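You operate a simulated robot arm through the tools that you are given. There is no shell and no other tool. Be economical: measure what you need, move in short steps, check, and stop when the job is done.

The job below is to be done with a simulated two-armed robot. You get a single attempt, and the scene is never put back.

TASK
Tighten the nuts on the purple and green axles and put them away.
Fine: hold each axle still while its nut turns to the stop; both then stand in the green tray. Set down upright: purple stub axle, green stub axle.

The check looks at the end state, three seconds after you hand in, the way a careful person would. Anything else that was tipped, shoved, dropped, spilled or broken makes it a failure.

THE ROBOT
Two 7-joint arms with two-finger parallel grippers on one trunk, on a base that drives. Base frame: it is fixed to the floor where the robot stands at the start and does not move with it; the origin is under the middle of the robot, x ahead of it, y to its left, z up; the surface under the hand at the start is at about z = 740. Units: mm, rad, N and s.
The left shoulder is at the start at [50, 177, 1104], the right one opposite. With the tool pointing down near the work surface each hand reaches from about 180 to 700 mm from the robot's upright axis, wherever it stands, measured 20 degrees to its own side. Places, roughly: nut on the blue stub axle [900, -400, 800]; nut on the green stub axle [500, 0, 800]; nut on the purple stub axle [500, 200, 800]; slipper nut [800, 0, 800]; thumb nut on the bare chassis [900, 500, 1100]; tray [400, 500, 700]. Payload 3.43 kg a hand.
Tool frame (each hand has its own): the origin (TCP) lies between the finger pads and is the grasp point; the fingertips stand 34 mm ahead of it; z points along the fingers, y is the line along which they close. Largest opening 128 mm; finger width 24, thickness 12; the body of the gripper, 48 by 130 mm, starts 96 mm behind the TCP.
Orientation is that of the tool frame in the base frame, as [roll, pitch, yaw] about the fixed x, y, z axes, in that order (R = Rz(yaw) Ry(pitch) Rx(roll)). With the fingers straight down and closing along the base's y, the tool's x points along the base's -x, its y along +y and its z along -z.

THE INTERFACE
- The arms move only by the tool servo_tool. It takes "left_series", "right_series" or both (then of equal length, played together; a hand with none holds still); each is a list of rows, each a list of 6 numbers: the shift along the base's x, y, z in mm, then the turn, a rotation vector about the base's x, y, z in rad. In form: [[x, y, z, ax, ay, az], ...]. A call has 1 to 12 rows; each row shifts and turns the commanded pose from where the row before left it. "left_fingers" and "right_fingers" are, for a hand that has rows, the closure in counts, from 0 (fully open) to 255 (shut), set as the call begins (left out, the last holds). Rows are played at 5 a second. More than 50 mm and 0.15 rad between two rows, or a gripper value outside its range, and nothing of the call is played. Where a pose cannot be reached the arm comes as near as it can. A force on the tool above 40 N (or 10 N above the force at the start of the call, whichever is more), or a blocked arm, ends the call early, and 0.2 s more pass. The fingers move at their own pace (about 108 mm/s each) and stop on an object; they squeeze with about 43 N. The grip force told is the motor's: it shows also when the fingers shut on nothing. Time passes only in rows, and 0.2 s behind the last, so rows that do not move let the fingers close. It gives the time, the measured TCP pose, the force on the tool (base axes), the opening and the grip force at its end, in the units of the frame above (readings bear some noise), with the torque about the TCP (base axes, N m) and any sound that the robot's microphone picked up.
- Cameras (640 x 400 px; columns grow to the right, rows downward): "scene" is now at [152.1, 34.2, 1267.3]; the picture's right is [0.38, -0.93, 0.00], its down [-0.53, -0.21, -0.82] and it looks along [0.76, 0.31, -0.57] (base axes); focal length 262 px, centre (320, 200). "left" rides on the left gripper at [76, 11, -160] in its tool frame; the picture's right is [-0.15, 0.99, 0.00], its down [-0.88, -0.13, -0.46] and it looks along [-0.45, -0.07, 0.89] (tool axes); focal length 234 px, centre (320, 200). "right" rides on the right gripper at [76, -11, -160] in its tool frame; the picture's right is [0.15, 0.99, 0.00], its down [-0.88, 0.13, -0.46] and it looks along [-0.45, 0.07, 0.89] (tool axes); focal length 234 px, centre (320, 200). There is no depth. A picture from a camera that has moved, and an enlarged one, comes with that camera's place and axes in the base frame and with its lens.
- grab_frame(camera): a new picture of that camera. It takes no simulated time.
- slide_trunk(by): slides the trunk up (or, below 0, down) by that many mm; the arms and the scene camera ride with it, the base frame stays. It gives what a move gives, with no picture.
- base_move(legs): drives the robot by 1 to 6 legs, each [ahead, turn to the left] in mm and rad, along the robot's own axes; the way and the turn of a leg run together, so that a leg with both is an arc; at most 1500 mm and 3.142 rad a leg. The arms and the cameras ride along, it lands a little off, and it stops where it bumps. It gives what a move gives.
- turn_head(pan, tilt): turns the head with the scene camera to pan (to the left, within 1.396 rad either way) and tilt (down, from -0.506 to 1.204), counted from straight ahead of the robot. It gives what a move gives.
- close_up(camera, box): a new picture of the part [left, top, right, bottom] of that camera's present view, enlarged. It takes no simulated time.
- close_job(): hands the job in; it is judged then, once.

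Work in short steps. Places have to be worked out from the pictures, the camera data and where the tool is seen: move nearer, look again, correct. Check each grasp and each placing, and mend what went wrong. You have 120 turns and 100 pictures in all, those below and enlarged ones among them. Open the grippers and draw the arms clear of the work before you hand the job in, unless the task says otherwise; then end with one line.

The tools are called after "Emit:" by a JSON object that holds its "fn" and its "kwargs". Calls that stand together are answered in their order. servo_tool: Moves the arms, as the interface text tells. Its arguments: {"type":"object","properties":{"left_series":{"type":"array","items":{"type":"array","items":{"type":"number"}}},"left_fingers":{"type":"number"},"right_series":{"type":"array","items":{"type":"array","items":{"type":"number"}}},"right_fingers":{"type":"number"}},"required":[]} The other tools are called the same way: slide_trunk (by) slides the trunk up or down; base_move (legs) drives the base; turn_head (pan, tilt) turns the head that bears the scene camera; grab_frame (camera) takes a picture; close_up (camera, box) takes an enlarged picture of a part of a camera's view; close_job () hands the job in.

At the start:

```text
clock: 0.0
left_tcp_pos: [454.5, 407.0, 1083.5]
left_orientation: [-3.142, -0.001, -3.14]
left_wrist_force: [-0.5, 0.0, 0.1]
left_moment: [-0.02, -0.03, -0.01]
left_gripper_width: 127.8
left_grasp_force: 0.1
right_tcp_pos: [440.1, 3.7, 1064.0]
right_orientation: [3.141, 0.0, 3.142]
right_wrist_force: [-0.6, -0.3, -0.2]
right_moment: [0.02, 0.0, -0.03]
right_gripper_width: 128.2
right_grasp_force: 0.1
trunk travel left (down, up): [-275.0, 126.0]
robot x, y, heading: [0.9, -2.4, -0.001]
head pan, tilt: [0.386, 0.607]
```

scene: 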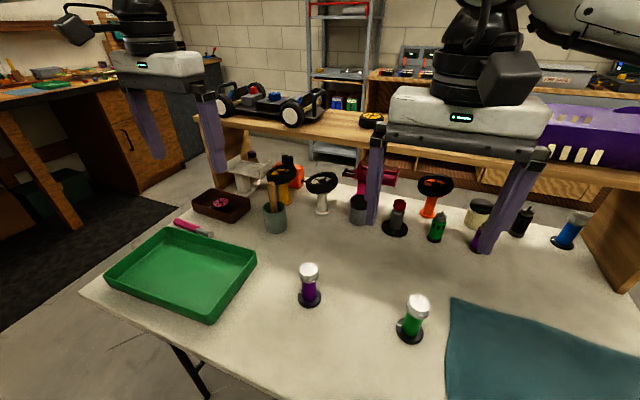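
right: 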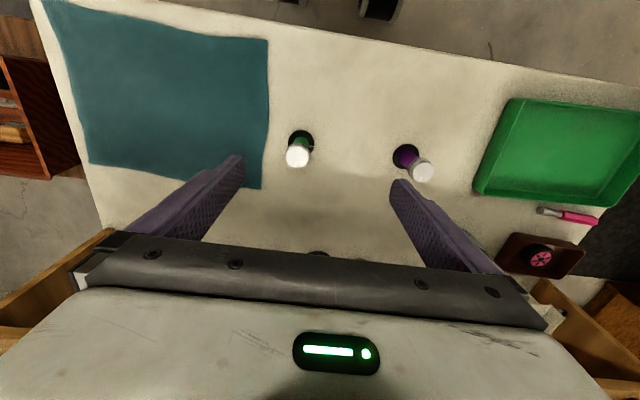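
left: 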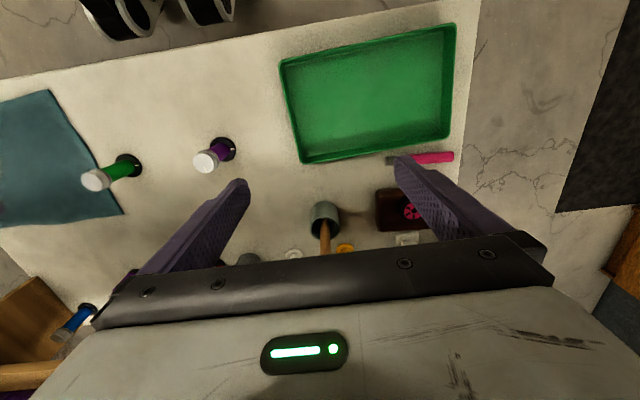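

I estimate the purple base near (476,195) and the green one near (490,-27). I'll look closer before moving.

Emit:
{"fn": "close_up", "kwargs": {"camera": "scene", "box": [270, 240, 350, 320]}}

Emit:
{"fn": "close_up", "kwargs": {"camera": "scene", "box": [370, 270, 450, 350]}}

Emit:
{"fn": "close_up", "kwargs": {"camera": "left", "box": [60, 110, 260, 210]}}

```text
5.00 times, centred on (310, 280) of scene
camera zoom: at [152.1, 34.2, 1267.3], right [0.38, -0.93, 0.0], down [-0.53, -0.21, -0.82], along [0.76, 0.31, -0.57], focal length 1310 px, centre (370, -200)
```

zoom: 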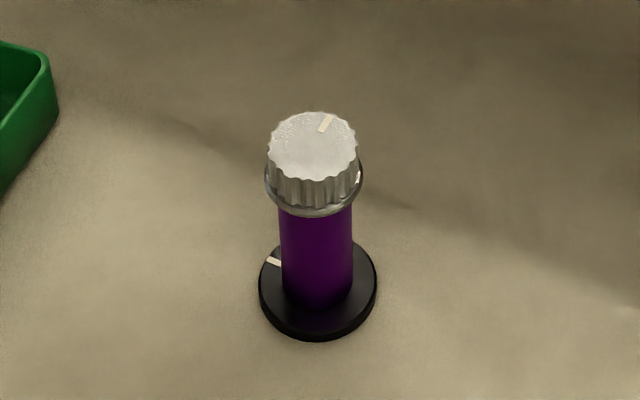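

```text
5.00 times, centred on (410, 310) of scene
camera zoom: at [152.1, 34.2, 1267.3], right [0.38, -0.93, 0.0], down [-0.53, -0.21, -0.82], along [0.76, 0.31, -0.57], focal length 1310 px, centre (-130, -350)
```

zoom: 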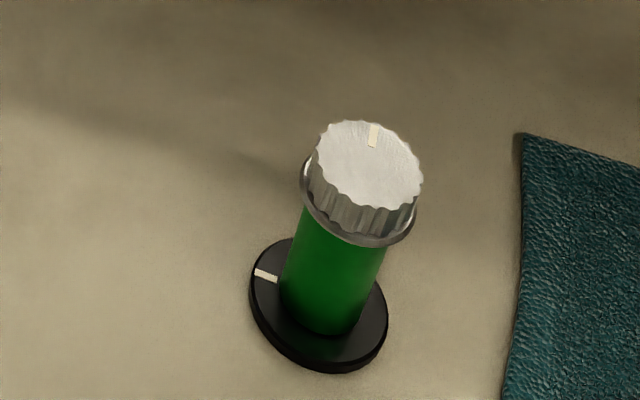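

```text
3.20 times, centred on (160, 160) of left
camera zoom: at [378.2, 417.9, 1243.8], right [0.15, 0.99, 0.0], down [0.88, -0.13, 0.46], along [0.45, -0.07, -0.89], focal length 749 px, centre (832, 328)
```

zoom: 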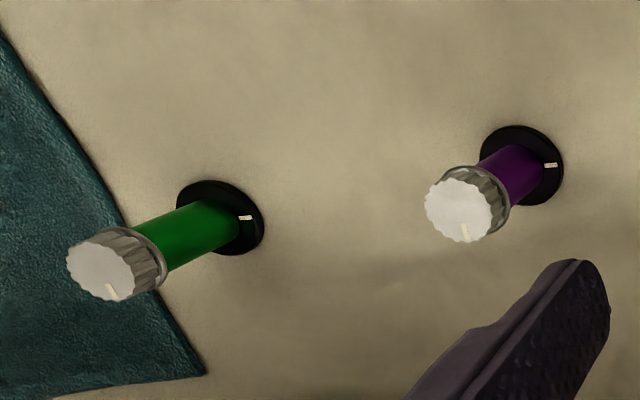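

Each axle stands about 105 mm tall: 31 mm sleeve, 37 mm knurled nut on top, 53 mm foot. The left hand will hold the sleeve from a tilted diagonal approach while the right turns the nut from above. First I bring the left hand to a pre-grasp pose.

Emit:
{"fn": "servo_tool", "kwargs": {"left_series": [[-4.2, -12, -18.8, 0, -0.1386, 0], [-4.2, -12, -18.8, 0, -0.1386, 0], [-4.2, -12, -18.8, 0, -0.1386, 0], [-4.2, -12, -18.8, 0, -0.1386, 0], [-4.2, -12, -18.8, 0, -0.1386, 0], [-4.2, -12, -18.8, 0, -0.1386, 0], [-4.2, -12, -18.8, 0, -0.1386, 0], [-4.2, -12, -18.8, 0, 0, -0.15], [-4.2, -12, -18.8, 0, 0, -0.15], [-4.2, -12, -18.8, 0, 0, -0.15], [-4.2, -12, -18.8, 0, 0, -0.15], [-4.2, -12, -18.8, 0, 0, -0.15]], "left_fingers": 0}}

Emit:
{"fn": "grab_frame", "kwargs": {"camera": "left"}}

Emit:
{"fn": "grab_frame", "kwargs": {"camera": "scene"}}

```text
clock: 2.6
left_tcp_pos: [430.6, 277.9, 855.6]
left_orientation: [-3.141, 0.973, 2.393]
left_wrist_force: [-0.1, 0.2, 0.6]
left_moment: [0.02, 0.0, 0.01]
left_gripper_width: 128.1
left_grasp_force: 0.1
left hand out of reach, approached as far as the arm can: row 7
right_tcp_pos: [440.3, 4.9, 1064.4]
right_orientation: [-3.14, -0.001, 3.141]
right_wrist_force: [-0.2, -0.2, 0.3]
right_moment: [0.02, -0.02, 0.0]
right_gripper_width: 127.9
right_grasp_force: 0.1
trunk travel left (down, up): [-275.0, 126.0]
robot x, y, heading: [-0.8, 3.0, 0.004]
head pan, tilt: [0.386, 0.607]
```

```text
93 pictures are left
camera left: at [310.0, 404.3, 883.1], right [0.73, 0.67, 0.12], down [0.0, -0.18, 0.98], along [0.68, -0.72, -0.13], focal length 234 px, centre (320, 200)
```

left: 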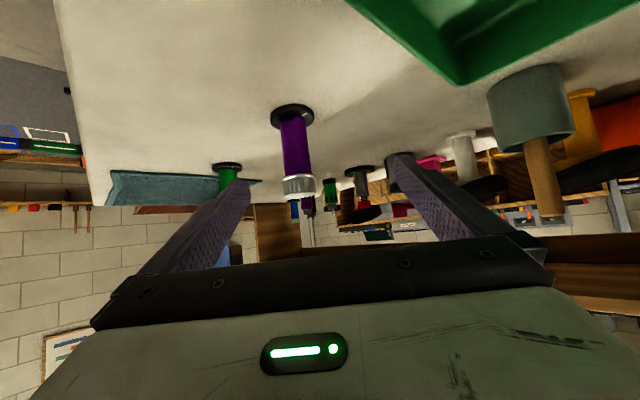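

```text
92 pictures are left
camera scene: at [152.3, 34.3, 1267.2], right [0.38, -0.93, 0.0], down [-0.53, -0.21, -0.82], along [0.76, 0.31, -0.57], focal length 262 px, centre (320, 200)
```

scene: 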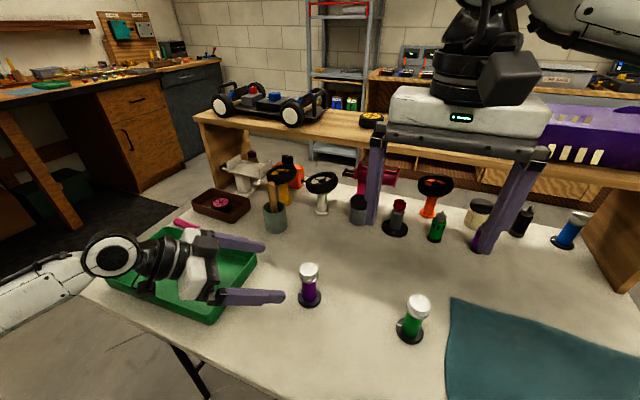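

The left hand points well (34° below horizontal) but is 30 mm to the side of the purple axle. I shift it sideways and lower it, then advance around the sleeve.

Emit:
{"fn": "servo_tool", "kwargs": {"left_series": [[-10, -11, -22, 0, 0, 0], [-10, -11, -22, 0, 0, 0], [0, 0, -21, 0, 0, 0], [16, -15, 0, 0, 0, 0], [16, -15, 0, 0, 0, 0], [16, -15, 0, 0, 0, 0]]}}

Emit:
{"fn": "grab_frame", "kwargs": {"camera": "left"}}

Emit:
{"fn": "grab_frame", "kwargs": {"camera": "scene"}}

```text
clock: 4.0
left_tcp_pos: [457.9, 211.3, 790.2]
left_orientation: [-3.14, 0.972, 2.394]
left_wrist_force: [-0.3, 0.0, 1.1]
left_moment: [0.0, 0.01, -0.01]
left_gripper_width: 128.1
left_grasp_force: 0.1
right_tcp_pos: [440.5, 4.4, 1063.0]
right_orientation: [-3.141, -0.001, 3.141]
right_wrist_force: [0.3, 0.8, 1.0]
right_moment: [0.04, -0.02, -0.01]
right_gripper_width: 127.8
right_grasp_force: 0.1
trunk travel left (down, up): [-275.0, 126.0]
robot x, y, heading: [-1.4, -1.2, 0.003]
head pan, tilt: [0.386, 0.607]
```

```text
91 pictures are left
camera left: at [338.5, 337.6, 818.6], right [0.73, 0.67, 0.12], down [0.0, -0.18, 0.98], along [0.68, -0.72, -0.13], focal length 234 px, centre (320, 200)
```

left: 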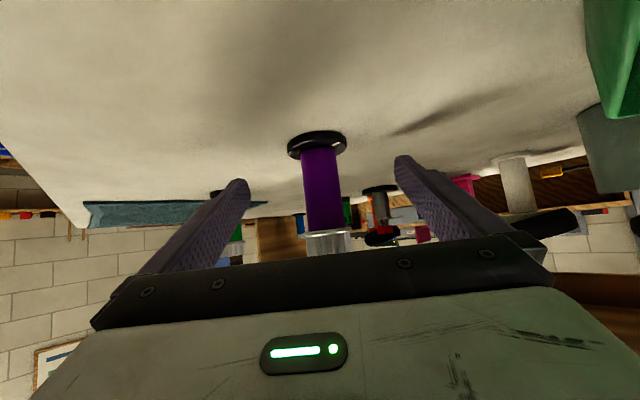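

```text
90 pictures are left
camera scene: at [152.3, 34.1, 1267.3], right [0.38, -0.93, 0.0], down [-0.53, -0.21, -0.82], along [0.76, 0.31, -0.57], focal length 262 px, centre (320, 200)
```

scene: 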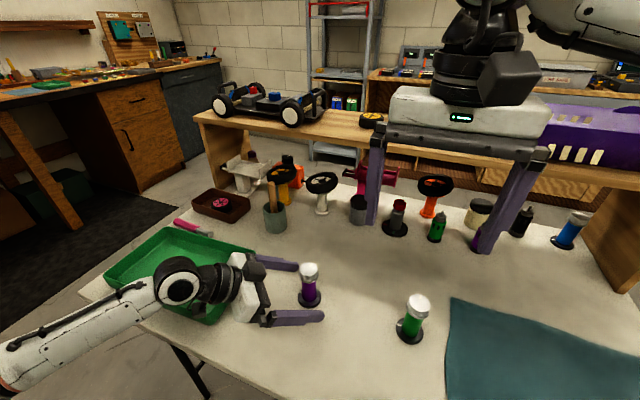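

The axle lies between the fingers, about 23 mm further on. I advance and close on the sleeve.

Emit:
{"fn": "servo_tool", "kwargs": {"left_series": [[9, -7, 0, 0, 0, 0], [9, -8, 0, 0, 0, 0], [0, 0, 0, 0, 0, 0]]}}

Emit:
{"fn": "servo_tool", "kwargs": {"left_series": [[0, 0, 0, 0, 0, 0], [0, 0, 0, 0, 0, 0], [0, 0, 0, 0, 0, 0], [0, 0, 0, 0, 0, 0]], "left_fingers": 255}}

Emit:
{"fn": "grab_frame", "kwargs": {"camera": "left"}}

Emit:
{"fn": "close_up", "kwargs": {"camera": "scene", "box": [230, 220, 390, 320]}}

```text
clock: 4.8
left_tcp_pos: [477.6, 195.6, 790.5]
left_orientation: [-3.139, 0.969, 2.395]
left_wrist_force: [-0.3, 0.5, 0.4]
left_moment: [0.01, 0.01, -0.02]
left_gripper_width: 127.9
left_grasp_force: 0.1
right_tcp_pos: [440.4, 4.4, 1063.7]
right_orientation: [-3.141, 0.0, 3.14]
right_wrist_force: [-1.2, -0.4, 0.0]
right_moment: [-0.01, -0.01, -0.02]
right_gripper_width: 127.8
right_grasp_force: 0.0
trunk travel left (down, up): [-275.0, 126.0]
robot x, y, heading: [2.6, 0.4, 0.001]
head pan, tilt: [0.386, 0.607]
```

```text
clock: 5.8
left_tcp_pos: [477.5, 194.3, 791.7]
left_orientation: [-3.139, 0.969, 2.394]
left_wrist_force: [-0.2, -0.6, 0.1]
left_moment: [-0.04, 0.01, -0.02]
left_gripper_width: 30.5
left_grasp_force: 43.0
right_tcp_pos: [440.5, 4.9, 1064.6]
right_orientation: [3.141, -0.002, 3.14]
right_wrist_force: [0.3, 0.4, -0.3]
right_moment: [-0.02, 0.0, 0.01]
right_gripper_width: 127.8
right_grasp_force: 0.1
trunk travel left (down, up): [-275.0, 126.0]
robot x, y, heading: [-2.4, -0.8, 0.001]
head pan, tilt: [0.386, 0.607]
```

```text
89 pictures are left
camera left: at [356.9, 321.5, 818.9], right [0.73, 0.67, 0.12], down [0.0, -0.18, 0.98], along [0.68, -0.72, -0.13], focal length 234 px, centre (320, 200)
```

left: 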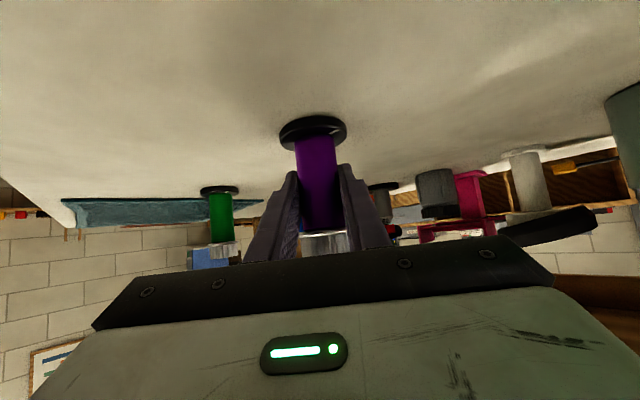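

```text
4.00 times, centred on (310, 270) of scene
camera zoom: at [152.1, 34.2, 1267.3], right [0.38, -0.93, 0.0], down [-0.53, -0.21, -0.82], along [0.76, 0.31, -0.57], focal length 1048 px, centre (360, -80)
```

zoom: 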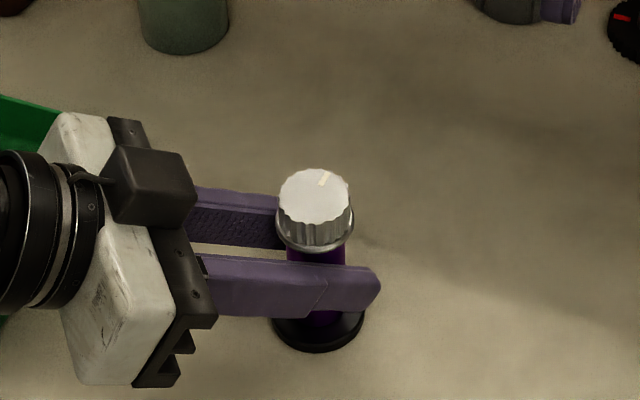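

The sleeve is firmly held (30.5 mm, 43 N) and the axle sits at about (477,194), nut top z≈846. I bring the right hand above it, turned +1.2 rad so there is room to wind clockwise, fingers half closed.

Emit:
{"fn": "servo_tool", "kwargs": {"right_series": [[4.6, 23.6, -10, 0, 0, 0.15], [4.6, 23.6, -10, 0, 0, 0.15], [4.6, 23.6, -10, 0, 0, 0.15], [4.6, 23.6, -15, 0, 0, 0.15], [4.6, 23.6, -20, 0, 0, 0.15], [4.6, 23.6, -20, 0, 0, 0.15], [4.6, 23.6, -20, 0, 0, 0.15], [4.6, 23.6, -19, 0, 0, 0.15], [0, 0, 0, 0, 0, 0]], "right_fingers": 135}}

Emit:
{"fn": "grab_frame", "kwargs": {"camera": "right"}}

Emit:
{"fn": "grab_frame", "kwargs": {"camera": "scene"}}

```text
clock: 7.8
left_tcp_pos: [476.4, 194.7, 790.5]
left_orientation: [-3.14, 0.969, 2.396]
left_wrist_force: [-1.2, -1.3, 2.1]
left_moment: [-0.05, 0.07, -0.02]
left_gripper_width: 30.4
left_grasp_force: 42.4
right_tcp_pos: [438.0, 159.9, 944.0]
right_orientation: [-3.141, -0.002, -1.996]
right_wrist_force: [0.0, 1.0, -0.2]
right_moment: [-0.03, 0.0, -0.01]
right_gripper_width: 60.0
right_grasp_force: 0.0
right hand out of reach, approached as far as the arm can: row 7, 8
trunk travel left (down, up): [-275.0, 126.0]
robot x, y, heading: [-1.0, 1.2, -0.002]
head pan, tilt: [0.386, 0.607]
```

```text
87 pictures are left
camera right: at [416.8, 86.9, 1104.2], right [-0.96, 0.27, 0.0], down [0.24, 0.86, 0.45], along [0.12, 0.44, -0.89], focal length 234 px, centre (320, 200)
```

right: 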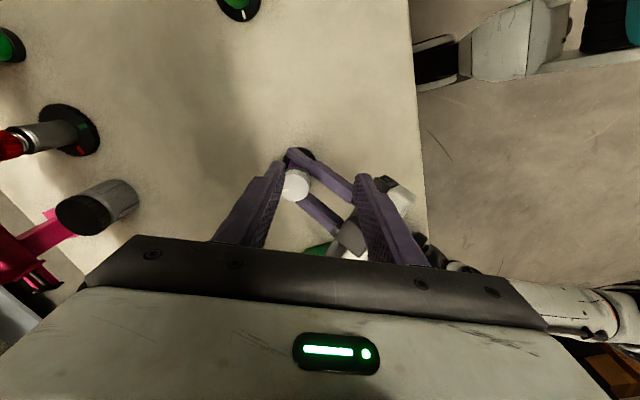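

```text
86 pictures are left
camera scene: at [151.9, 34.2, 1267.3], right [0.38, -0.93, 0.0], down [-0.53, -0.21, -0.82], along [0.76, 0.31, -0.57], focal length 262 px, centre (320, 200)
```

scene: 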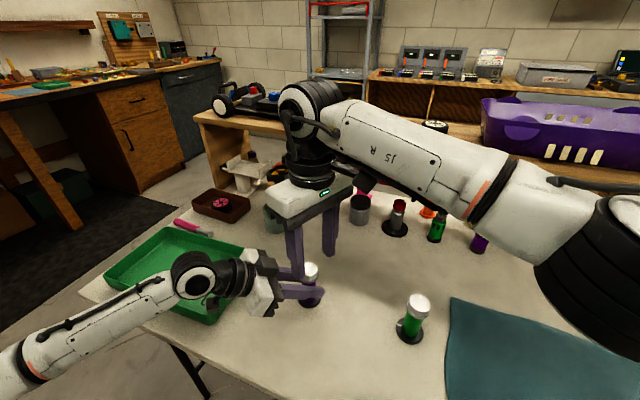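

The right hand stopped short of the point, likely a joint limit with this yaw. I unwind the yaw by 0.6 and see whether it comes over the nut.

Emit:
{"fn": "servo_tool", "kwargs": {"right_series": [[0, 0, 0, 0, 0, -0.15], [0, 0, 0, 0, 0, -0.15], [0, 0, 0, 0, 0, -0.15], [0, 0, 0, 0, 0, -0.15], [0, 0, 0, 0, 0, 0]]}}

```text
clock: 9.0
left_tcp_pos: [476.6, 193.8, 791.7]
left_orientation: [-3.139, 0.97, 2.395]
left_wrist_force: [-1.3, 0.1, 2.3]
left_moment: [-0.03, 0.1, -0.01]
left_gripper_width: 30.6
left_grasp_force: 43.4
right_tcp_pos: [438.6, 160.8, 944.3]
right_orientation: [-3.141, 0.002, -2.596]
right_wrist_force: [0.1, -0.3, -0.2]
right_moment: [0.02, 0.0, 0.02]
right_gripper_width: 60.2
right_grasp_force: 0.1
trunk travel left (down, up): [-275.0, 126.0]
robot x, y, heading: [0.8, 0.1, 0.0]
head pan, tilt: [0.386, 0.607]
```

The command restarts from the measured pose, so I now shift by the remaining (39, 33) mm.

Emit:
{"fn": "servo_tool", "kwargs": {"right_series": [[13, 11, 0, 0, 0, 0], [13, 11, 0, 0, 0, 0], [12.5, 11, 0, 0, 0, 0], [0, 0, 0, 0, 0, 0]]}}

Emit:
{"fn": "grab_frame", "kwargs": {"camera": "right"}}

```text
clock: 10.2
left_tcp_pos: [477.9, 194.7, 791.6]
left_orientation: [3.141, 0.971, 2.396]
left_wrist_force: [0.7, 0.3, -0.3]
left_moment: [-0.01, 0.02, 0.02]
left_gripper_width: 30.6
left_grasp_force: 42.9
right_tcp_pos: [478.5, 146.6, 945.5]
right_orientation: [3.126, 0.004, -2.667]
right_wrist_force: [0.9, 0.4, 0.1]
right_moment: [-0.02, 0.0, -0.01]
right_gripper_width: 60.4
right_grasp_force: 0.1
right hand out of reach, approached as far as the arm can: row 2, 3
trunk travel left (down, up): [-275.0, 126.0]
robot x, y, heading: [0.2, 0.7, -0.001]
head pan, tilt: [0.386, 0.607]
stopped in row 4 (right hand): the arm was blocked; the commanded pose is now the measured one
```

```text
85 pictures are left
camera right: at [416.2, 98.3, 1106.9], right [-0.58, 0.81, 0.02], down [0.73, 0.51, 0.46], along [0.37, 0.28, -0.89], focal length 234 px, centre (320, 200)
```

right: 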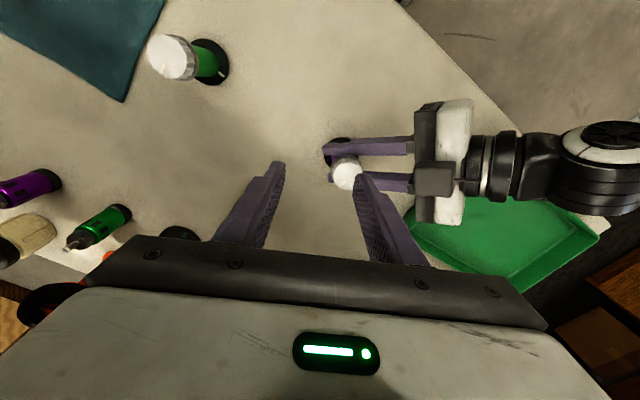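

The right arm can't reach over this nut, so I swap roles: the right hand holds from its side and the left turns from above (also suited to the tray). The left opens and backs off; the right tilts to a mirrored pre-grasp.

Emit:
{"fn": "servo_tool", "kwargs": {"left_series": [[0, 0, 0, 0, 0, 0], [0, 0, 0, 0, 0, 0], [0, 0, 0, 0, 0, 0], [-18, 17, 0, 0, 0, 0], [-18, 17, 0, 0, 0, 0], [-18, 17, 0, 0, 0, 0], [-18, 17, 0, 0, 0, 0], [-18, 17, 20, 0, 0, 0], [-5, 10, 40, 0, 0, 0], [0, 5, 45, 0, 0, 0], [0, 0, 45, 0, 0, 0], [0, 0, 45, 0, 0, 0]], "left_fingers": 0, "right_series": [[-20, -20, 0, 0, 0, 0.14], [-20, -20, 0, 0, 0, 0.14], [0, 0, 0, 0.0945, -0.1014, 0], [0, 0, 0, 0.0945, -0.1014, 0], [0, 0, 0, 0.0945, -0.1014, 0], [0, 0, 0, 0.0945, -0.1014, 0], [-4, 3.7, -9, 0.0945, -0.1014, 0], [-4, 3.7, -9, 0.0945, -0.1014, 0], [-4, 3.7, -9, 0.0945, -0.1014, 0], [-4, 3.7, -9, 0, 0, 0], [-4, 3.7, -9, 0, 0, 0], [-4, 3.7, -9, 0, 0, 0]], "right_fingers": 0}}

Emit:
{"fn": "grab_frame", "kwargs": {"camera": "scene"}}

Emit:
{"fn": "grab_frame", "kwargs": {"camera": "right"}}

```text
clock: 12.8
left_tcp_pos: [380.8, 291.7, 986.8]
left_orientation: [-3.141, 0.97, 2.395]
left_wrist_force: [0.3, -0.7, -0.4]
left_moment: [-0.01, -0.03, 0.0]
left_gripper_width: 127.9
left_grasp_force: 0.1
right_tcp_pos: [410.3, 129.8, 890.5]
right_orientation: [-3.14, 0.974, -2.372]
right_wrist_force: [0.1, -0.2, 0.6]
right_moment: [0.0, 0.03, -0.03]
right_gripper_width: 128.0
right_grasp_force: 0.1
trunk travel left (down, up): [-275.0, 126.0]
robot x, y, heading: [3.1, 1.3, 0.002]
head pan, tilt: [0.386, 0.607]
```

```text
84 pictures are left
camera scene: at [152.2, 34.1, 1267.2], right [0.38, -0.93, 0.0], down [-0.53, -0.21, -0.82], along [0.76, 0.31, -0.57], focal length 262 px, centre (320, 200)
```

scene: 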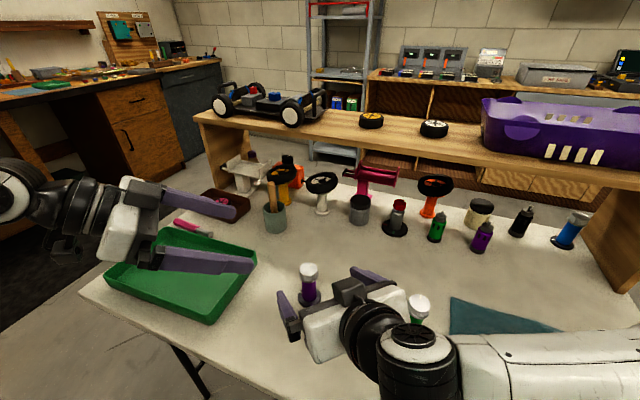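

```text
83 pictures are left
camera right: at [292.6, 1.2, 920.0], right [-0.75, 0.65, -0.12], down [-0.01, 0.18, 0.98], along [0.67, 0.74, -0.13], focal length 234 px, centre (320, 200)
```

right: 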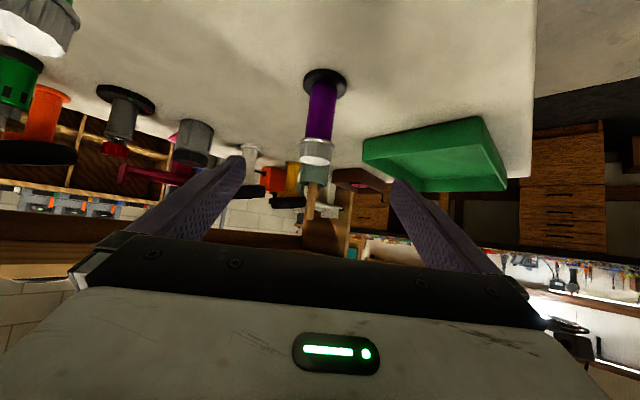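

Right is aligned with the axle line, 93 mm back. I lower and advance it while the left turns fingers-down nearby.

Emit:
{"fn": "servo_tool", "kwargs": {"left_series": [[0, 8, 2, 0.0942, 0.1018, 0], [0, 8, 2, 0.0942, 0.1018, 0], [8, 0, 2, 0.0942, 0.1018, 0], [8, 0, 2, 0.0942, 0.1018, 0], [8, 0, 2, 0.0942, 0.1018, 0], [8, 0, 2, 0.0942, 0.1018, 0], [8, 0, 2, 0.0942, 0.1018, 0], [8, 0, 0, 0, 0, 0.15], [8, 0, 0, 0, 0, 0.15], [8, 0, 0, 0, 0, 0.15], [8, 0, 0, 0, 0, 0.15], [8, 0, 0, 0, 0, 0.15]], "right_series": [[0, 0, -34, 0, 0, 0], [0, 0, -34, 0, 0, 0], [0, 0, -32, 0, 0, 0], [13, 13, 0, 0, 0, 0], [13, 13, 0, 0, 0, 0], [13, 13, 0, 0, 0, 0], [13, 13, 0, 0, 0, 0], [14, 13, 0, 0, 0, 0], [0, 0, 0, 0, 0, 0], [0, 0, 0, 0, 0, 0], [0, 0, 0, 0, 0, 0], [0, 0, 0, 0, 0, 0]]}}

Emit:
{"fn": "grab_frame", "kwargs": {"camera": "right"}}

Emit:
{"fn": "grab_frame", "kwargs": {"camera": "left"}}

```text
clock: 15.4
left_tcp_pos: [462.3, 309.8, 998.8]
left_orientation: [-3.138, -0.001, -3.137]
left_wrist_force: [0.5, 0.0, -0.5]
left_moment: [0.05, 0.02, 0.03]
left_gripper_width: 127.9
left_grasp_force: 0.1
right_tcp_pos: [479.2, 193.2, 855.2]
right_orientation: [3.141, 0.974, -2.37]
right_wrist_force: [-0.4, 0.8, 1.0]
right_moment: [0.01, 0.0, 0.0]
right_gripper_width: 127.9
right_grasp_force: 0.1
right hand out of reach, approached as far as the arm can: row 2, 3
trunk travel left (down, up): [-275.0, 126.0]
robot x, y, heading: [1.5, 1.1, -0.003]
head pan, tilt: [0.386, 0.607]
```

```text
82 pictures are left
camera right: at [360.4, 63.5, 883.8], right [-0.75, 0.65, -0.12], down [-0.01, 0.18, 0.98], along [0.66, 0.74, -0.13], focal length 234 px, centre (320, 200)
```

right: 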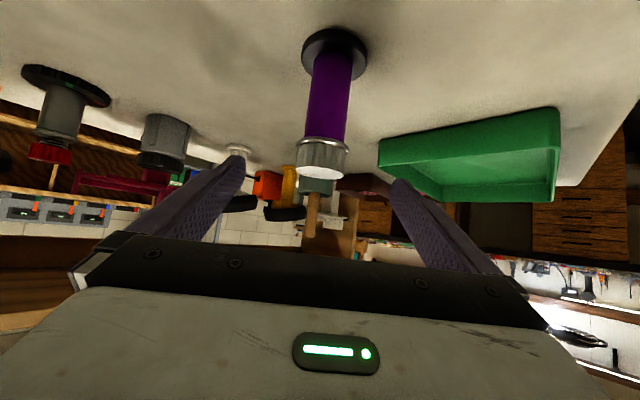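

```text
81 pictures are left
camera left: at [385.7, 321.1, 1159.2], right [0.14, 0.99, 0.0], down [0.88, -0.12, 0.46], along [0.45, -0.07, -0.89], focal length 234 px, centre (320, 200)
```

left: 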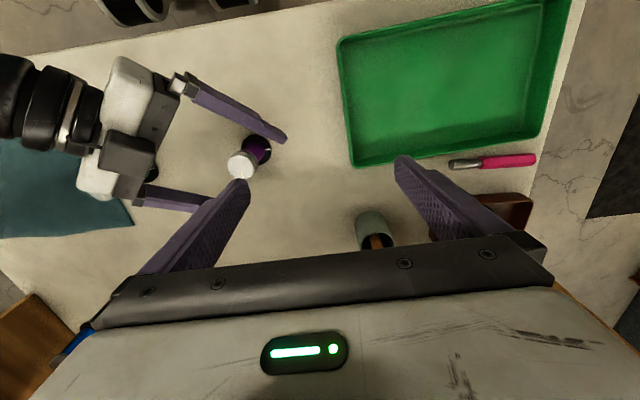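

The lowering was cut short while drawn back, but the right hand is now centred on the axle at z=855 with fingers astride. I try lowering it here.

Emit:
{"fn": "servo_tool", "kwargs": {"right_series": [[0, 0, -16, 0, 0, 0], [0, 0, -16, 0, 0, 0], [0, 0, -16, 0, 0, 0], [0, 0, -16, 0, 0, 0], [0, 0, 0, 0, 0, 0]]}}

Emit:
{"fn": "grab_frame", "kwargs": {"camera": "right"}}

```text
clock: 16.6
left_tcp_pos: [461.6, 311.1, 999.7]
left_orientation: [-3.139, 0.0, -3.139]
left_wrist_force: [0.1, 0.9, 0.0]
left_moment: [-0.01, -0.01, -0.01]
left_gripper_width: 128.2
left_grasp_force: 0.1
right_tcp_pos: [477.6, 193.3, 801.6]
right_orientation: [-3.14, 0.974, -2.37]
right_wrist_force: [-0.2, -0.1, -0.7]
right_moment: [0.03, 0.0, 0.02]
right_gripper_width: 127.9
right_grasp_force: 0.1
right hand out of reach, approached as far as the arm can: row 4
trunk travel left (down, up): [-275.0, 126.0]
robot x, y, heading: [0.4, -0.9, -0.0]
head pan, tilt: [0.386, 0.607]
```

```text
80 pictures are left
camera right: at [360.6, 63.7, 829.8], right [-0.75, 0.65, -0.12], down [-0.01, 0.18, 0.98], along [0.67, 0.74, -0.13], focal length 234 px, centre (320, 200)
```

right: 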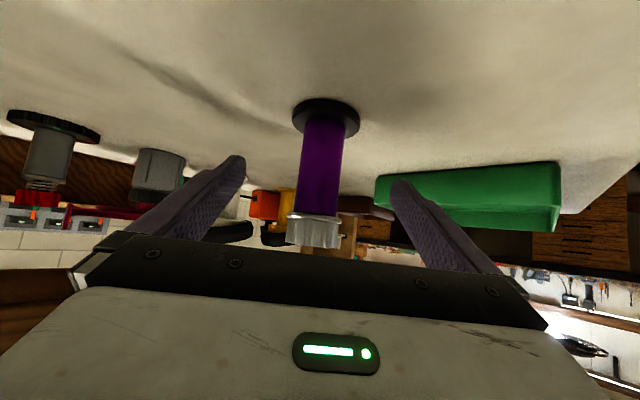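

z=801 still leaves the pads (≈787–816) wholly on the sleeve below the flange, so I close here.

Emit:
{"fn": "servo_tool", "kwargs": {"right_series": [[0, 0, 0, 0, 0, 0], [0, 0, 0, 0, 0, 0], [0, 0, 0, 0, 0, 0], [0, 0, 0, 0, 0, 0]], "right_fingers": 255}}

Emit:
{"fn": "close_up", "kwargs": {"camera": "scene", "box": [230, 220, 390, 320]}}

Emit:
{"fn": "grab_frame", "kwargs": {"camera": "right"}}

```text
clock: 17.6
left_tcp_pos: [461.6, 309.8, 998.5]
left_orientation: [-3.139, 0.0, -3.14]
left_wrist_force: [0.1, 0.2, 1.1]
left_moment: [-0.01, 0.01, 0.03]
left_gripper_width: 128.1
left_grasp_force: 0.0
right_tcp_pos: [478.9, 192.6, 801.2]
right_orientation: [-3.139, 0.973, -2.372]
right_wrist_force: [-1.1, 0.0, 0.2]
right_moment: [0.06, 0.03, -0.03]
right_gripper_width: 39.4
right_grasp_force: 42.4
trunk travel left (down, up): [-275.0, 126.0]
robot x, y, heading: [-2.9, 3.6, -0.004]
head pan, tilt: [0.386, 0.607]
```

```text
4.00 times, centred on (310, 270) of scene
camera zoom: at [152.1, 34.2, 1267.3], right [0.38, -0.93, 0.0], down [-0.53, -0.21, -0.82], along [0.76, 0.31, -0.57], focal length 1048 px, centre (360, -80)
```

zoom: 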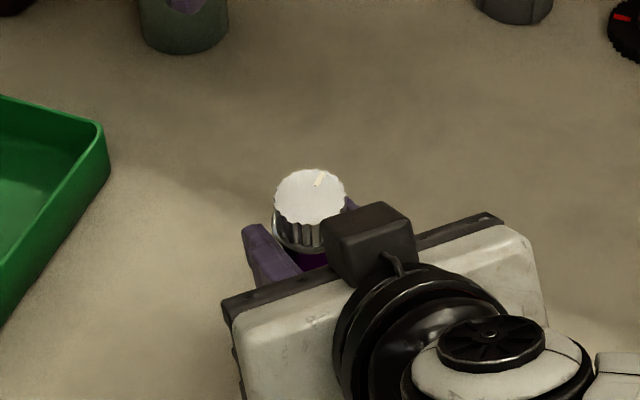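

```text
78 pictures are left
camera right: at [360.6, 63.7, 830.0], right [-0.75, 0.65, -0.12], down [-0.01, 0.18, 0.98], along [0.67, 0.74, -0.13], focal length 234 px, centre (320, 200)
```

right: 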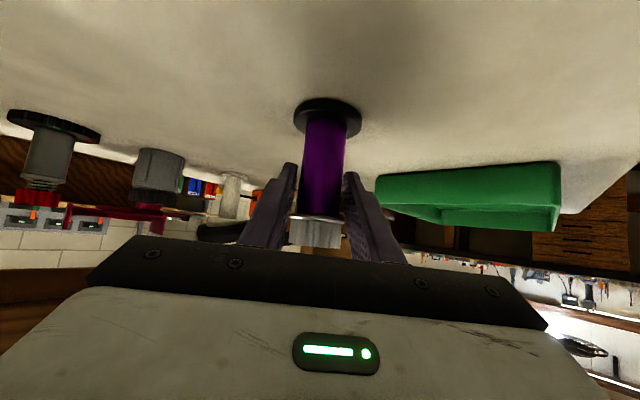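

The grip closed at 39.4 mm — that's on the flange, not the 30.5 mm sleeve. I open and use the trunk to lower the hand by 13 mm, then close again.

Emit:
{"fn": "servo_tool", "kwargs": {"right_series": [[0, 0, 0, 0, 0, 0], [0, 0, 0, 0, 0, 0], [0, 0, 0, 0, 0, 0]], "right_fingers": 100}}

Emit:
{"fn": "slide_trunk", "kwargs": {"by": -13}}

Emit:
{"fn": "servo_tool", "kwargs": {"right_series": [[0, 0, 0, 0, 0, 0], [0, 0, 0, 0, 0, 0], [0, 0, 0, 0, 0, 0], [0, 0, 0, 0, 0, 0]], "right_fingers": 255}}

Emit:
{"fn": "close_up", "kwargs": {"camera": "scene", "box": [230, 220, 390, 320]}}

Emit:
{"fn": "grab_frame", "kwargs": {"camera": "right"}}

```text
clock: 18.4
left_tcp_pos: [461.2, 310.8, 999.2]
left_orientation: [3.142, 0.001, -3.141]
left_wrist_force: [-1.0, 0.1, -0.5]
left_moment: [0.04, 0.04, 0.04]
left_gripper_width: 127.9
left_grasp_force: 0.0
right_tcp_pos: [477.9, 193.2, 801.3]
right_orientation: [-3.14, 0.974, -2.371]
right_wrist_force: [-0.8, 0.2, 0.0]
right_moment: [-0.02, 0.0, -0.01]
right_gripper_width: 78.0
right_grasp_force: 0.2
trunk travel left (down, up): [-275.0, 126.0]
robot x, y, heading: [1.8, 2.0, 0.002]
head pan, tilt: [0.386, 0.607]
```

```text
clock: 19.0
left_tcp_pos: [462.0, 310.3, 986.5]
left_orientation: [-3.14, 0.002, -3.141]
left_wrist_force: [-0.4, -0.2, 0.4]
left_moment: [0.0, -0.05, -0.01]
left_gripper_width: 127.9
left_grasp_force: 0.1
right_tcp_pos: [478.3, 193.0, 787.2]
right_orientation: [-3.138, 0.974, -2.369]
right_wrist_force: [0.4, 0.1, 0.0]
right_moment: [-0.01, 0.01, -0.01]
right_gripper_width: 78.0
right_grasp_force: 0.0
trunk travel left (down, up): [-262.0, 139.0]
robot x, y, heading: [1.5, -3.7, -0.002]
head pan, tilt: [0.386, 0.607]
```

```text
clock: 20.0
left_tcp_pos: [461.7, 310.3, 987.5]
left_orientation: [-3.14, 0.0, -3.14]
left_wrist_force: [-0.4, 0.7, 1.1]
left_moment: [0.0, 0.0, 0.02]
left_gripper_width: 128.0
left_grasp_force: 0.1
right_tcp_pos: [478.5, 194.1, 787.6]
right_orientation: [3.141, 0.975, -2.369]
right_wrist_force: [-0.3, 0.5, -0.2]
right_moment: [-0.01, 0.02, 0.0]
right_gripper_width: 30.0
right_grasp_force: 42.9
trunk travel left (down, up): [-262.0, 139.0]
robot x, y, heading: [-2.8, 0.2, 0.002]
head pan, tilt: [0.386, 0.607]
```

```text
4.00 times, centred on (310, 270) of scene
camera zoom: at [152.1, 34.2, 1254.3], right [0.38, -0.93, 0.0], down [-0.53, -0.21, -0.82], along [0.76, 0.31, -0.57], focal length 1048 px, centre (360, -80)
```

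zoom: 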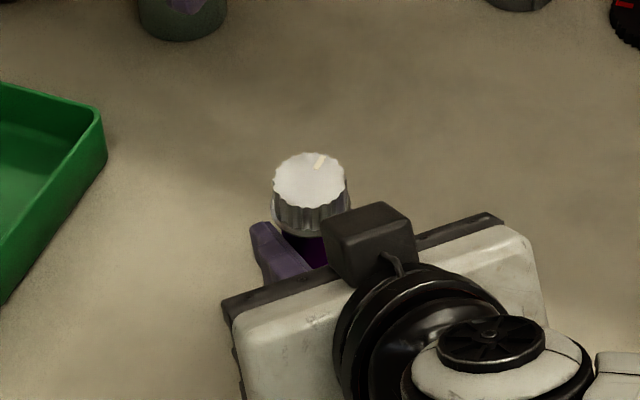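

```text
76 pictures are left
camera right: at [360.7, 63.7, 816.9], right [-0.75, 0.65, -0.12], down [-0.01, 0.18, 0.98], along [0.67, 0.74, -0.13], focal length 234 px, centre (320, 200)
```

right: 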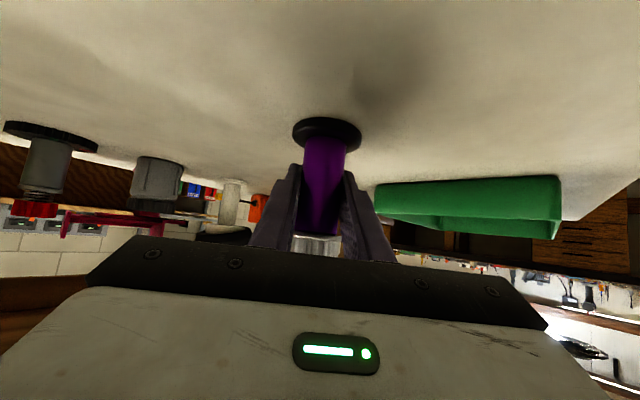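

Now the sleeve is gripped (30.0 mm). I move the left hand over the nut with a +1.2 rad yaw and fingers opened to 60 mm, stopping above.

Emit:
{"fn": "servo_tool", "kwargs": {"left_series": [[2, -14, -3, 0, 0, 0.15], [2, -14, -3, 0, 0, 0.15], [2, -14, -3, 0, 0, 0.15], [2, -14, -4, 0, 0, 0.15], [2, -15, -4, 0, 0, 0.15], [2, -15, -10, 0, 0, 0.15], [1, -15, -10, 0, 0, 0.15], [1, -15, -10, 0, 0, 0.15], [0, 0, 0, 0, 0, 0]], "left_fingers": 135}}

Emit:
{"fn": "grab_frame", "kwargs": {"camera": "left"}}

Emit:
{"fn": "grab_frame", "kwargs": {"camera": "scene"}}

```text
clock: 22.0
left_tcp_pos: [477.7, 192.6, 939.2]
left_orientation: [-3.141, 0.0, -1.939]
left_wrist_force: [0.7, -0.1, 1.3]
left_moment: [0.0, 0.01, -0.01]
left_gripper_width: 60.4
left_grasp_force: 0.1
right_tcp_pos: [478.1, 192.4, 788.6]
right_orientation: [-3.14, 0.972, -2.371]
right_wrist_force: [0.3, 0.1, 0.7]
right_moment: [0.02, 0.03, 0.0]
right_gripper_width: 30.1
right_grasp_force: 42.8
trunk travel left (down, up): [-262.0, 139.0]
robot x, y, heading: [1.3, 1.5, 0.003]
head pan, tilt: [0.386, 0.607]
```

```text
75 pictures are left
camera left: at [438.6, 126.0, 1100.3], right [-0.87, 0.49, 0.0], down [0.44, 0.78, 0.46], along [0.23, 0.4, -0.89], focal length 234 px, centre (320, 200)
```

left: 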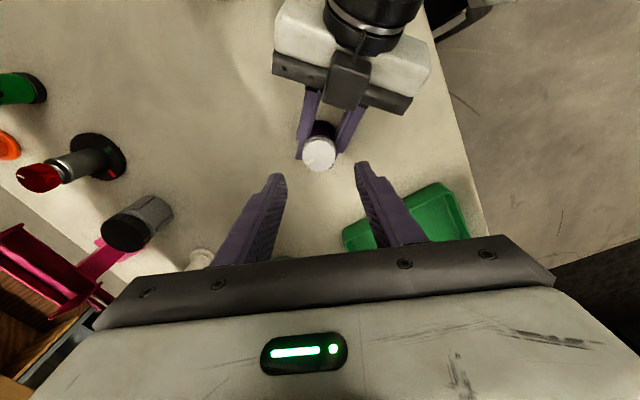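

```text
74 pictures are left
camera scene: at [152.1, 34.2, 1254.3], right [0.38, -0.93, 0.0], down [-0.53, -0.21, -0.82], along [0.76, 0.31, -0.57], focal length 262 px, centre (320, 200)
```

scene: 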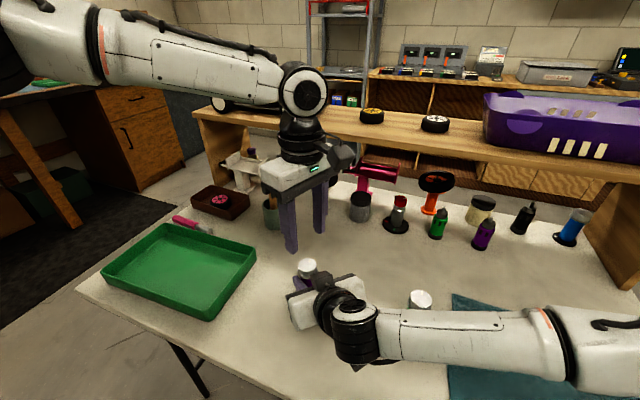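

Left is over the nut. I descend to z=867 (tips ≈833, just above the flange) and close; the opening will tell nut (≈37) from flange (39.4).

Emit:
{"fn": "servo_tool", "kwargs": {"left_series": [[0, 0, -24, 0, 0, 0], [0, 0, -24, 0, 0, 0], [0, 0, -24, 0, 0, 0], [0, 0, 0, 0, 0, 0]]}}

Emit:
{"fn": "servo_tool", "kwargs": {"left_series": [[0, 0, 0, 0, 0, 0], [0, 0, 0, 0, 0, 0], [0, 0, 0, 0, 0, 0]], "left_fingers": 255}}

Emit:
{"fn": "grab_frame", "kwargs": {"camera": "left"}}

Emit:
{"fn": "close_up", "kwargs": {"camera": "scene", "box": [230, 220, 390, 320]}}

```text
clock: 23.0
left_tcp_pos: [476.4, 193.1, 867.2]
left_orientation: [3.141, 0.001, -1.94]
left_wrist_force: [0.3, 0.2, -0.1]
left_moment: [0.0, -0.03, 0.0]
left_gripper_width: 60.2
left_grasp_force: 0.0
right_tcp_pos: [478.7, 192.8, 787.9]
right_orientation: [-3.141, 0.975, -2.371]
right_wrist_force: [0.2, 0.1, 0.4]
right_moment: [0.05, 0.03, 0.0]
right_gripper_width: 30.3
right_grasp_force: 42.9
trunk travel left (down, up): [-262.0, 139.0]
robot x, y, heading: [0.4, -1.0, 0.004]
head pan, tilt: [0.386, 0.607]
```

```text
clock: 23.8
left_tcp_pos: [477.0, 192.5, 869.4]
left_orientation: [-3.139, 0.0, -1.939]
left_wrist_force: [7.3, -1.1, -3.7]
left_moment: [-0.09, -0.31, -0.01]
left_gripper_width: 35.8
left_grasp_force: 42.8
right_tcp_pos: [477.9, 194.3, 788.5]
right_orientation: [-3.141, 0.973, -2.368]
right_wrist_force: [-7.2, 0.4, 3.9]
right_moment: [0.01, -0.33, -0.02]
right_gripper_width: 30.1
right_grasp_force: 43.3
trunk travel left (down, up): [-262.0, 139.0]
robot x, y, heading: [-1.8, 1.4, 0.005]
head pan, tilt: [0.386, 0.607]
```

```text
73 pictures are left
camera left: at [438.3, 125.3, 1028.2], right [-0.87, 0.49, 0.0], down [0.44, 0.77, 0.46], along [0.23, 0.4, -0.89], focal length 234 px, centre (320, 200)
```

left: 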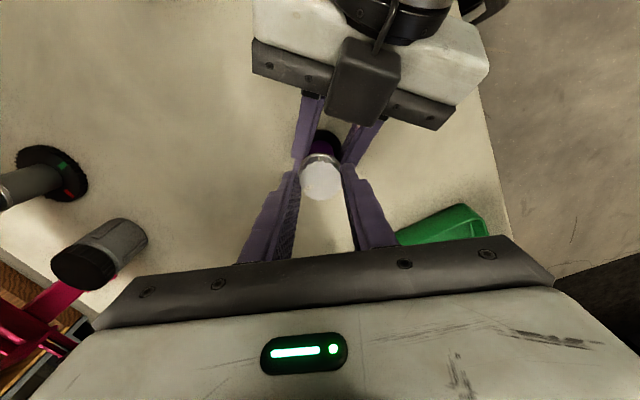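

```text
4.00 times, centred on (310, 270) of scene
camera zoom: at [152.2, 34.2, 1254.3], right [0.38, -0.93, 0.0], down [-0.53, -0.21, -0.82], along [0.76, 0.31, -0.57], focal length 1048 px, centre (360, -80)
```

zoom: 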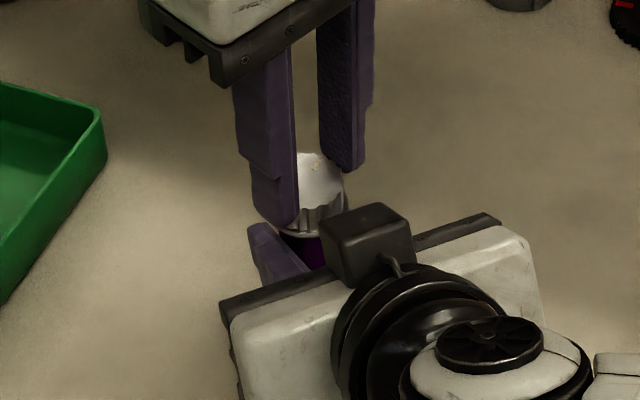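

The nut is gripped (35.8 mm). I turn it clockwise a little and watch the torque and that the axle stays put.

Emit:
{"fn": "servo_tool", "kwargs": {"left_series": [[0, 0, 0, 0, 0, -0.1], [0, 0, 0, 0, 0, -0.1], [0, 0, 0, 0, 0, -0.1], [0, 0, 0, 0, 0, -0.1]]}}

Emit:
{"fn": "close_up", "kwargs": {"camera": "left", "box": [240, 100, 400, 200]}}

```text
clock: 24.8
left_tcp_pos: [475.9, 192.7, 868.8]
left_orientation: [-3.136, 0.0, -2.342]
left_wrist_force: [6.0, -8.3, 2.8]
left_moment: [-0.33, -0.22, 0.0]
left_gripper_width: 35.9
left_grasp_force: 43.4
right_tcp_pos: [477.1, 193.9, 788.2]
right_orientation: [3.141, 0.975, -2.37]
right_wrist_force: [-4.9, 9.4, 0.5]
right_moment: [-0.21, -0.19, -0.04]
right_gripper_width: 30.5
right_grasp_force: 43.4
trunk travel left (down, up): [-262.0, 139.0]
robot x, y, heading: [-1.4, 2.2, 0.001]
head pan, tilt: [0.386, 0.607]
```

```text
4.00 times, centred on (320, 150) of left
camera zoom: at [414.3, 146.5, 1028.1], right [-0.61, 0.79, -0.01], down [0.71, 0.54, 0.46], along [0.37, 0.27, -0.89], focal length 937 px, centre (320, 400)
```

zoom: 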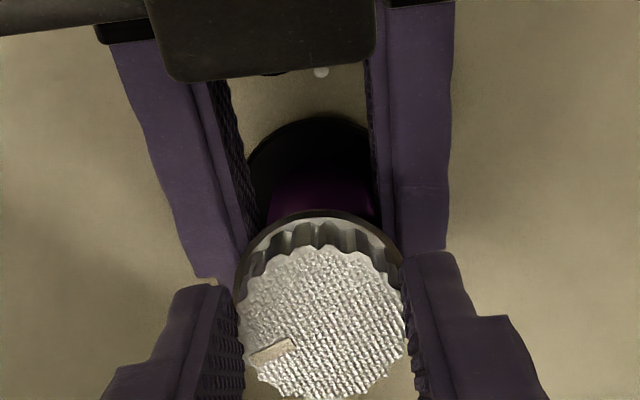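

The nut turns freely with the gripper (mark moved ~23°). I keep turning in small steps.

Emit:
{"fn": "servo_tool", "kwargs": {"left_series": [[0, 0, 0, 0, 0, -0.12], [0, 0, 0, 0, 0, -0.12], [0, 0, 0, 0, 0, -0.12], [0, 0, 0, 0, 0, -0.12], [0, 0, 0, 0, 0, -0.12], [0, 0, 0, 0, 0, -0.12]]}}

```text
clock: 26.2
left_tcp_pos: [475.0, 193.1, 868.7]
left_orientation: [-3.136, 0.001, -3.066]
left_wrist_force: [0.3, -13.6, 12.1]
left_moment: [-0.49, -0.01, 0.01]
left_gripper_width: 35.6
left_grasp_force: 42.9
right_tcp_pos: [476.8, 193.1, 788.0]
right_orientation: [-3.137, 0.973, -2.371]
right_wrist_force: [-2.4, 15.0, -4.9]
right_moment: [-0.4, 0.17, 0.05]
right_gripper_width: 30.0
right_grasp_force: 42.7
trunk travel left (down, up): [-262.0, 139.0]
robot x, y, heading: [2.2, -2.2, -0.001]
head pan, tilt: [0.386, 0.607]
```

Lateral and vertical forces are building but no torque. I check the nut visually for whether it is sinking or rising against the flange.

Emit:
{"fn": "close_up", "kwargs": {"camera": "scene", "box": [270, 225, 350, 275]}}

Emit:
{"fn": "close_up", "kwargs": {"camera": "left", "box": [240, 100, 400, 200]}}

```text
8.00 times, centred on (310, 250) of scene
camera zoom: at [151.5, 34.0, 1254.3], right [0.38, -0.93, 0.0], down [-0.53, -0.21, -0.82], along [0.76, 0.31, -0.57], focal length 2096 px, centre (400, -200)
```

zoom: 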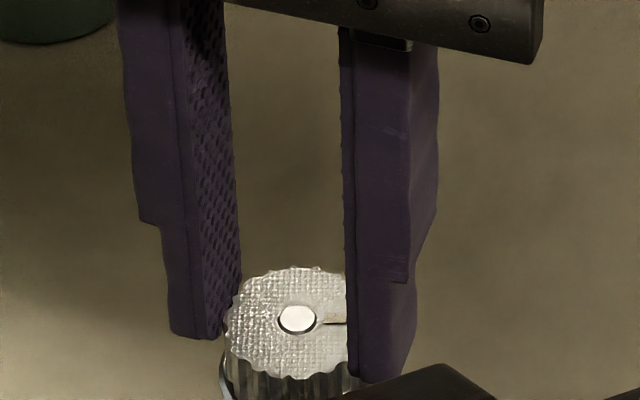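

```text
4.00 times, centred on (320, 150) of left
camera zoom: at [398.8, 199.3, 1027.9], right [0.07, 1.0, 0.0], down [0.89, -0.06, 0.46], along [0.46, -0.04, -0.89], focal length 937 px, centre (320, 400)
```

zoom: 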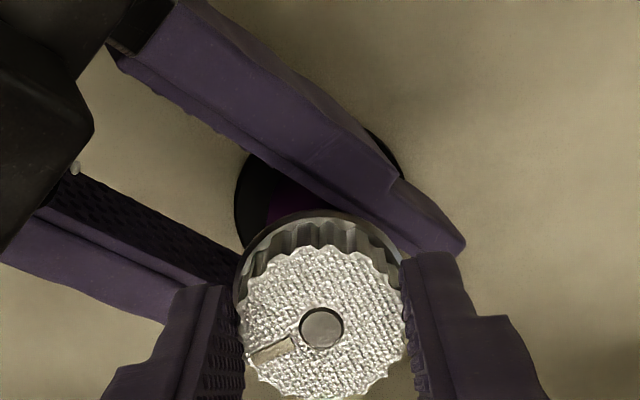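

The stud end now shows through the nut's top, so clockwise is sinking the nut — correct direction. I continue, following down slightly to relieve the vertical load and -1 mm in y.

Emit:
{"fn": "servo_tool", "kwargs": {"left_series": [[0, 0, -0.5, 0, 0, -0.12], [0, 0, -0.5, 0, 0, -0.12], [0, 0, 0, 0, 0, -0.12], [0, 0, 0, 0, 0, -0.12]]}}

```text
clock: 27.2
left_tcp_pos: [476.5, 193.6, 869.5]
left_orientation: [-3.139, 0.005, 2.74]
left_wrist_force: [0.6, -8.8, 22.0]
left_moment: [-0.25, 0.18, -0.01]
left_gripper_width: 35.6
left_grasp_force: 42.9
right_tcp_pos: [478.2, 192.6, 789.1]
right_orientation: [-3.138, 0.974, -2.368]
right_wrist_force: [-0.4, 13.0, -8.2]
right_moment: [-0.15, -0.17, -0.05]
right_gripper_width: 30.3
right_grasp_force: 43.1
trunk travel left (down, up): [-262.0, 139.0]
robot x, y, heading: [-2.2, 1.4, 0.001]
head pan, tilt: [0.386, 0.607]
```

Lowering raised the upward force (22 N), so I relieve it by raising 2 mm while continuing to turn.

Emit:
{"fn": "servo_tool", "kwargs": {"left_series": [[0, 0, 1, 0, 0, -0.12], [0, 0, 1, 0, 0, -0.12], [0, 0, 0, 0, 0, -0.12], [0, 0, 0, 0, 0, -0.12]]}}

Emit:
{"fn": "close_up", "kwargs": {"camera": "scene", "box": [270, 225, 350, 275]}}

Emit:
{"fn": "close_up", "kwargs": {"camera": "left", "box": [240, 100, 400, 200]}}

```text
clock: 28.2
left_tcp_pos: [476.3, 196.5, 867.4]
left_orientation: [-3.142, 0.003, 2.26]
left_wrist_force: [12.9, -1.2, 2.0]
left_moment: [-0.37, -0.73, 0.03]
left_gripper_width: 35.5
left_grasp_force: 43.3
right_tcp_pos: [477.1, 194.5, 788.4]
right_orientation: [-3.14, 0.975, -2.37]
right_wrist_force: [-11.3, 1.0, 0.3]
right_moment: [0.23, -0.24, 0.0]
right_gripper_width: 30.1
right_grasp_force: 43.0
trunk travel left (down, up): [-262.0, 139.0]
robot x, y, heading: [-0.3, -1.9, -0.0]
head pan, tilt: [0.386, 0.607]
```

```text
8.00 times, centred on (310, 250) of scene
camera zoom: at [152.0, 34.1, 1254.3], right [0.38, -0.93, 0.0], down [-0.53, -0.21, -0.82], along [0.76, 0.31, -0.57], focal length 2096 px, centre (400, -200)
```

zoom: 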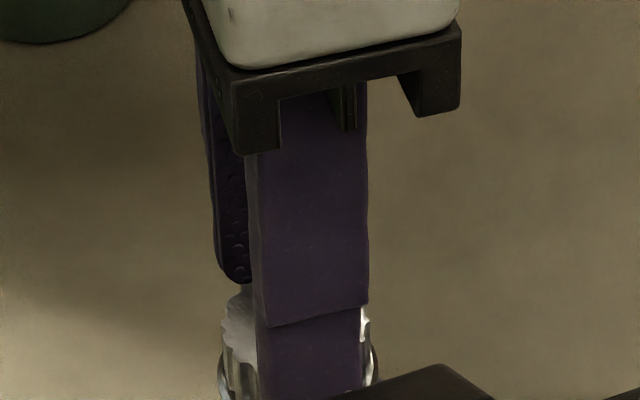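

```text
4.00 times, centred on (320, 150) of left
camera zoom: at [436.3, 261.2, 1027.8], right [0.86, 0.52, 0.0], down [0.46, -0.76, 0.46], along [0.24, -0.39, -0.89], focal length 937 px, centre (320, 400)
```

zoom: 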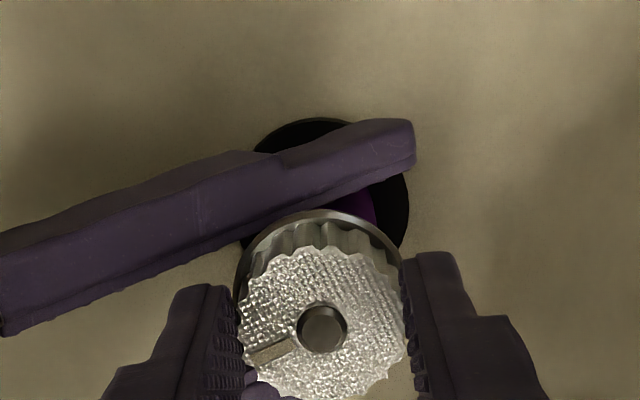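

Good: stud protrudes more, forces low, 2.1 rad turned so far. I keep turning.

Emit:
{"fn": "servo_tool", "kwargs": {"left_series": [[0, 0, 0, 0, 0, -0.12], [0, 0, 0, 0, 0, -0.12], [0, 0, 0, 0, 0, -0.12], [0, 0, 0, 0, 0, -0.12], [0, 0, 0, 0, 0, -0.12]]}}

```text
clock: 29.4
left_tcp_pos: [476.7, 196.5, 868.0]
left_orientation: [3.137, -0.003, 1.661]
left_wrist_force: [21.2, 9.4, -5.1]
left_moment: [0.18, -0.78, 0.05]
left_gripper_width: 35.6
left_grasp_force: 43.2
right_tcp_pos: [477.4, 193.5, 788.1]
right_orientation: [-3.141, 0.973, -2.369]
right_wrist_force: [-20.9, -9.0, 6.4]
right_moment: [0.63, -0.88, -0.02]
right_gripper_width: 30.1
right_grasp_force: 43.1
trunk travel left (down, up): [-262.0, 139.0]
robot x, y, heading: [-1.6, -1.1, 0.002]
head pan, tilt: [0.386, 0.607]
```

Lateral load rose to 21 N; I nudge +x/+y to relieve it while turning a bit more.

Emit:
{"fn": "servo_tool", "kwargs": {"left_series": [[1, 0.5, 0, 0, 0, -0.1], [1, 0.5, 0, 0, 0, -0.1], [0.5, 0.5, 0, 0, 0, -0.1], [0, 0, 0, 0, 0, -0.1]]}}

```text
clock: 30.4
left_tcp_pos: [477.4, 197.2, 868.2]
left_orientation: [-3.14, -0.002, 1.259]
left_wrist_force: [16.2, 1.7, -4.6]
left_moment: [0.32, -0.66, 0.07]
left_gripper_width: 35.5
left_grasp_force: 43.2
right_tcp_pos: [477.3, 193.7, 788.8]
right_orientation: [-3.14, 0.974, -2.368]
right_wrist_force: [-16.8, -1.1, 5.1]
right_moment: [-0.12, -0.68, 0.0]
right_gripper_width: 30.3
right_grasp_force: 43.1
trunk travel left (down, up): [-262.0, 139.0]
robot x, y, heading: [-1.4, -3.2, 0.003]
head pan, tilt: [0.386, 0.607]
```

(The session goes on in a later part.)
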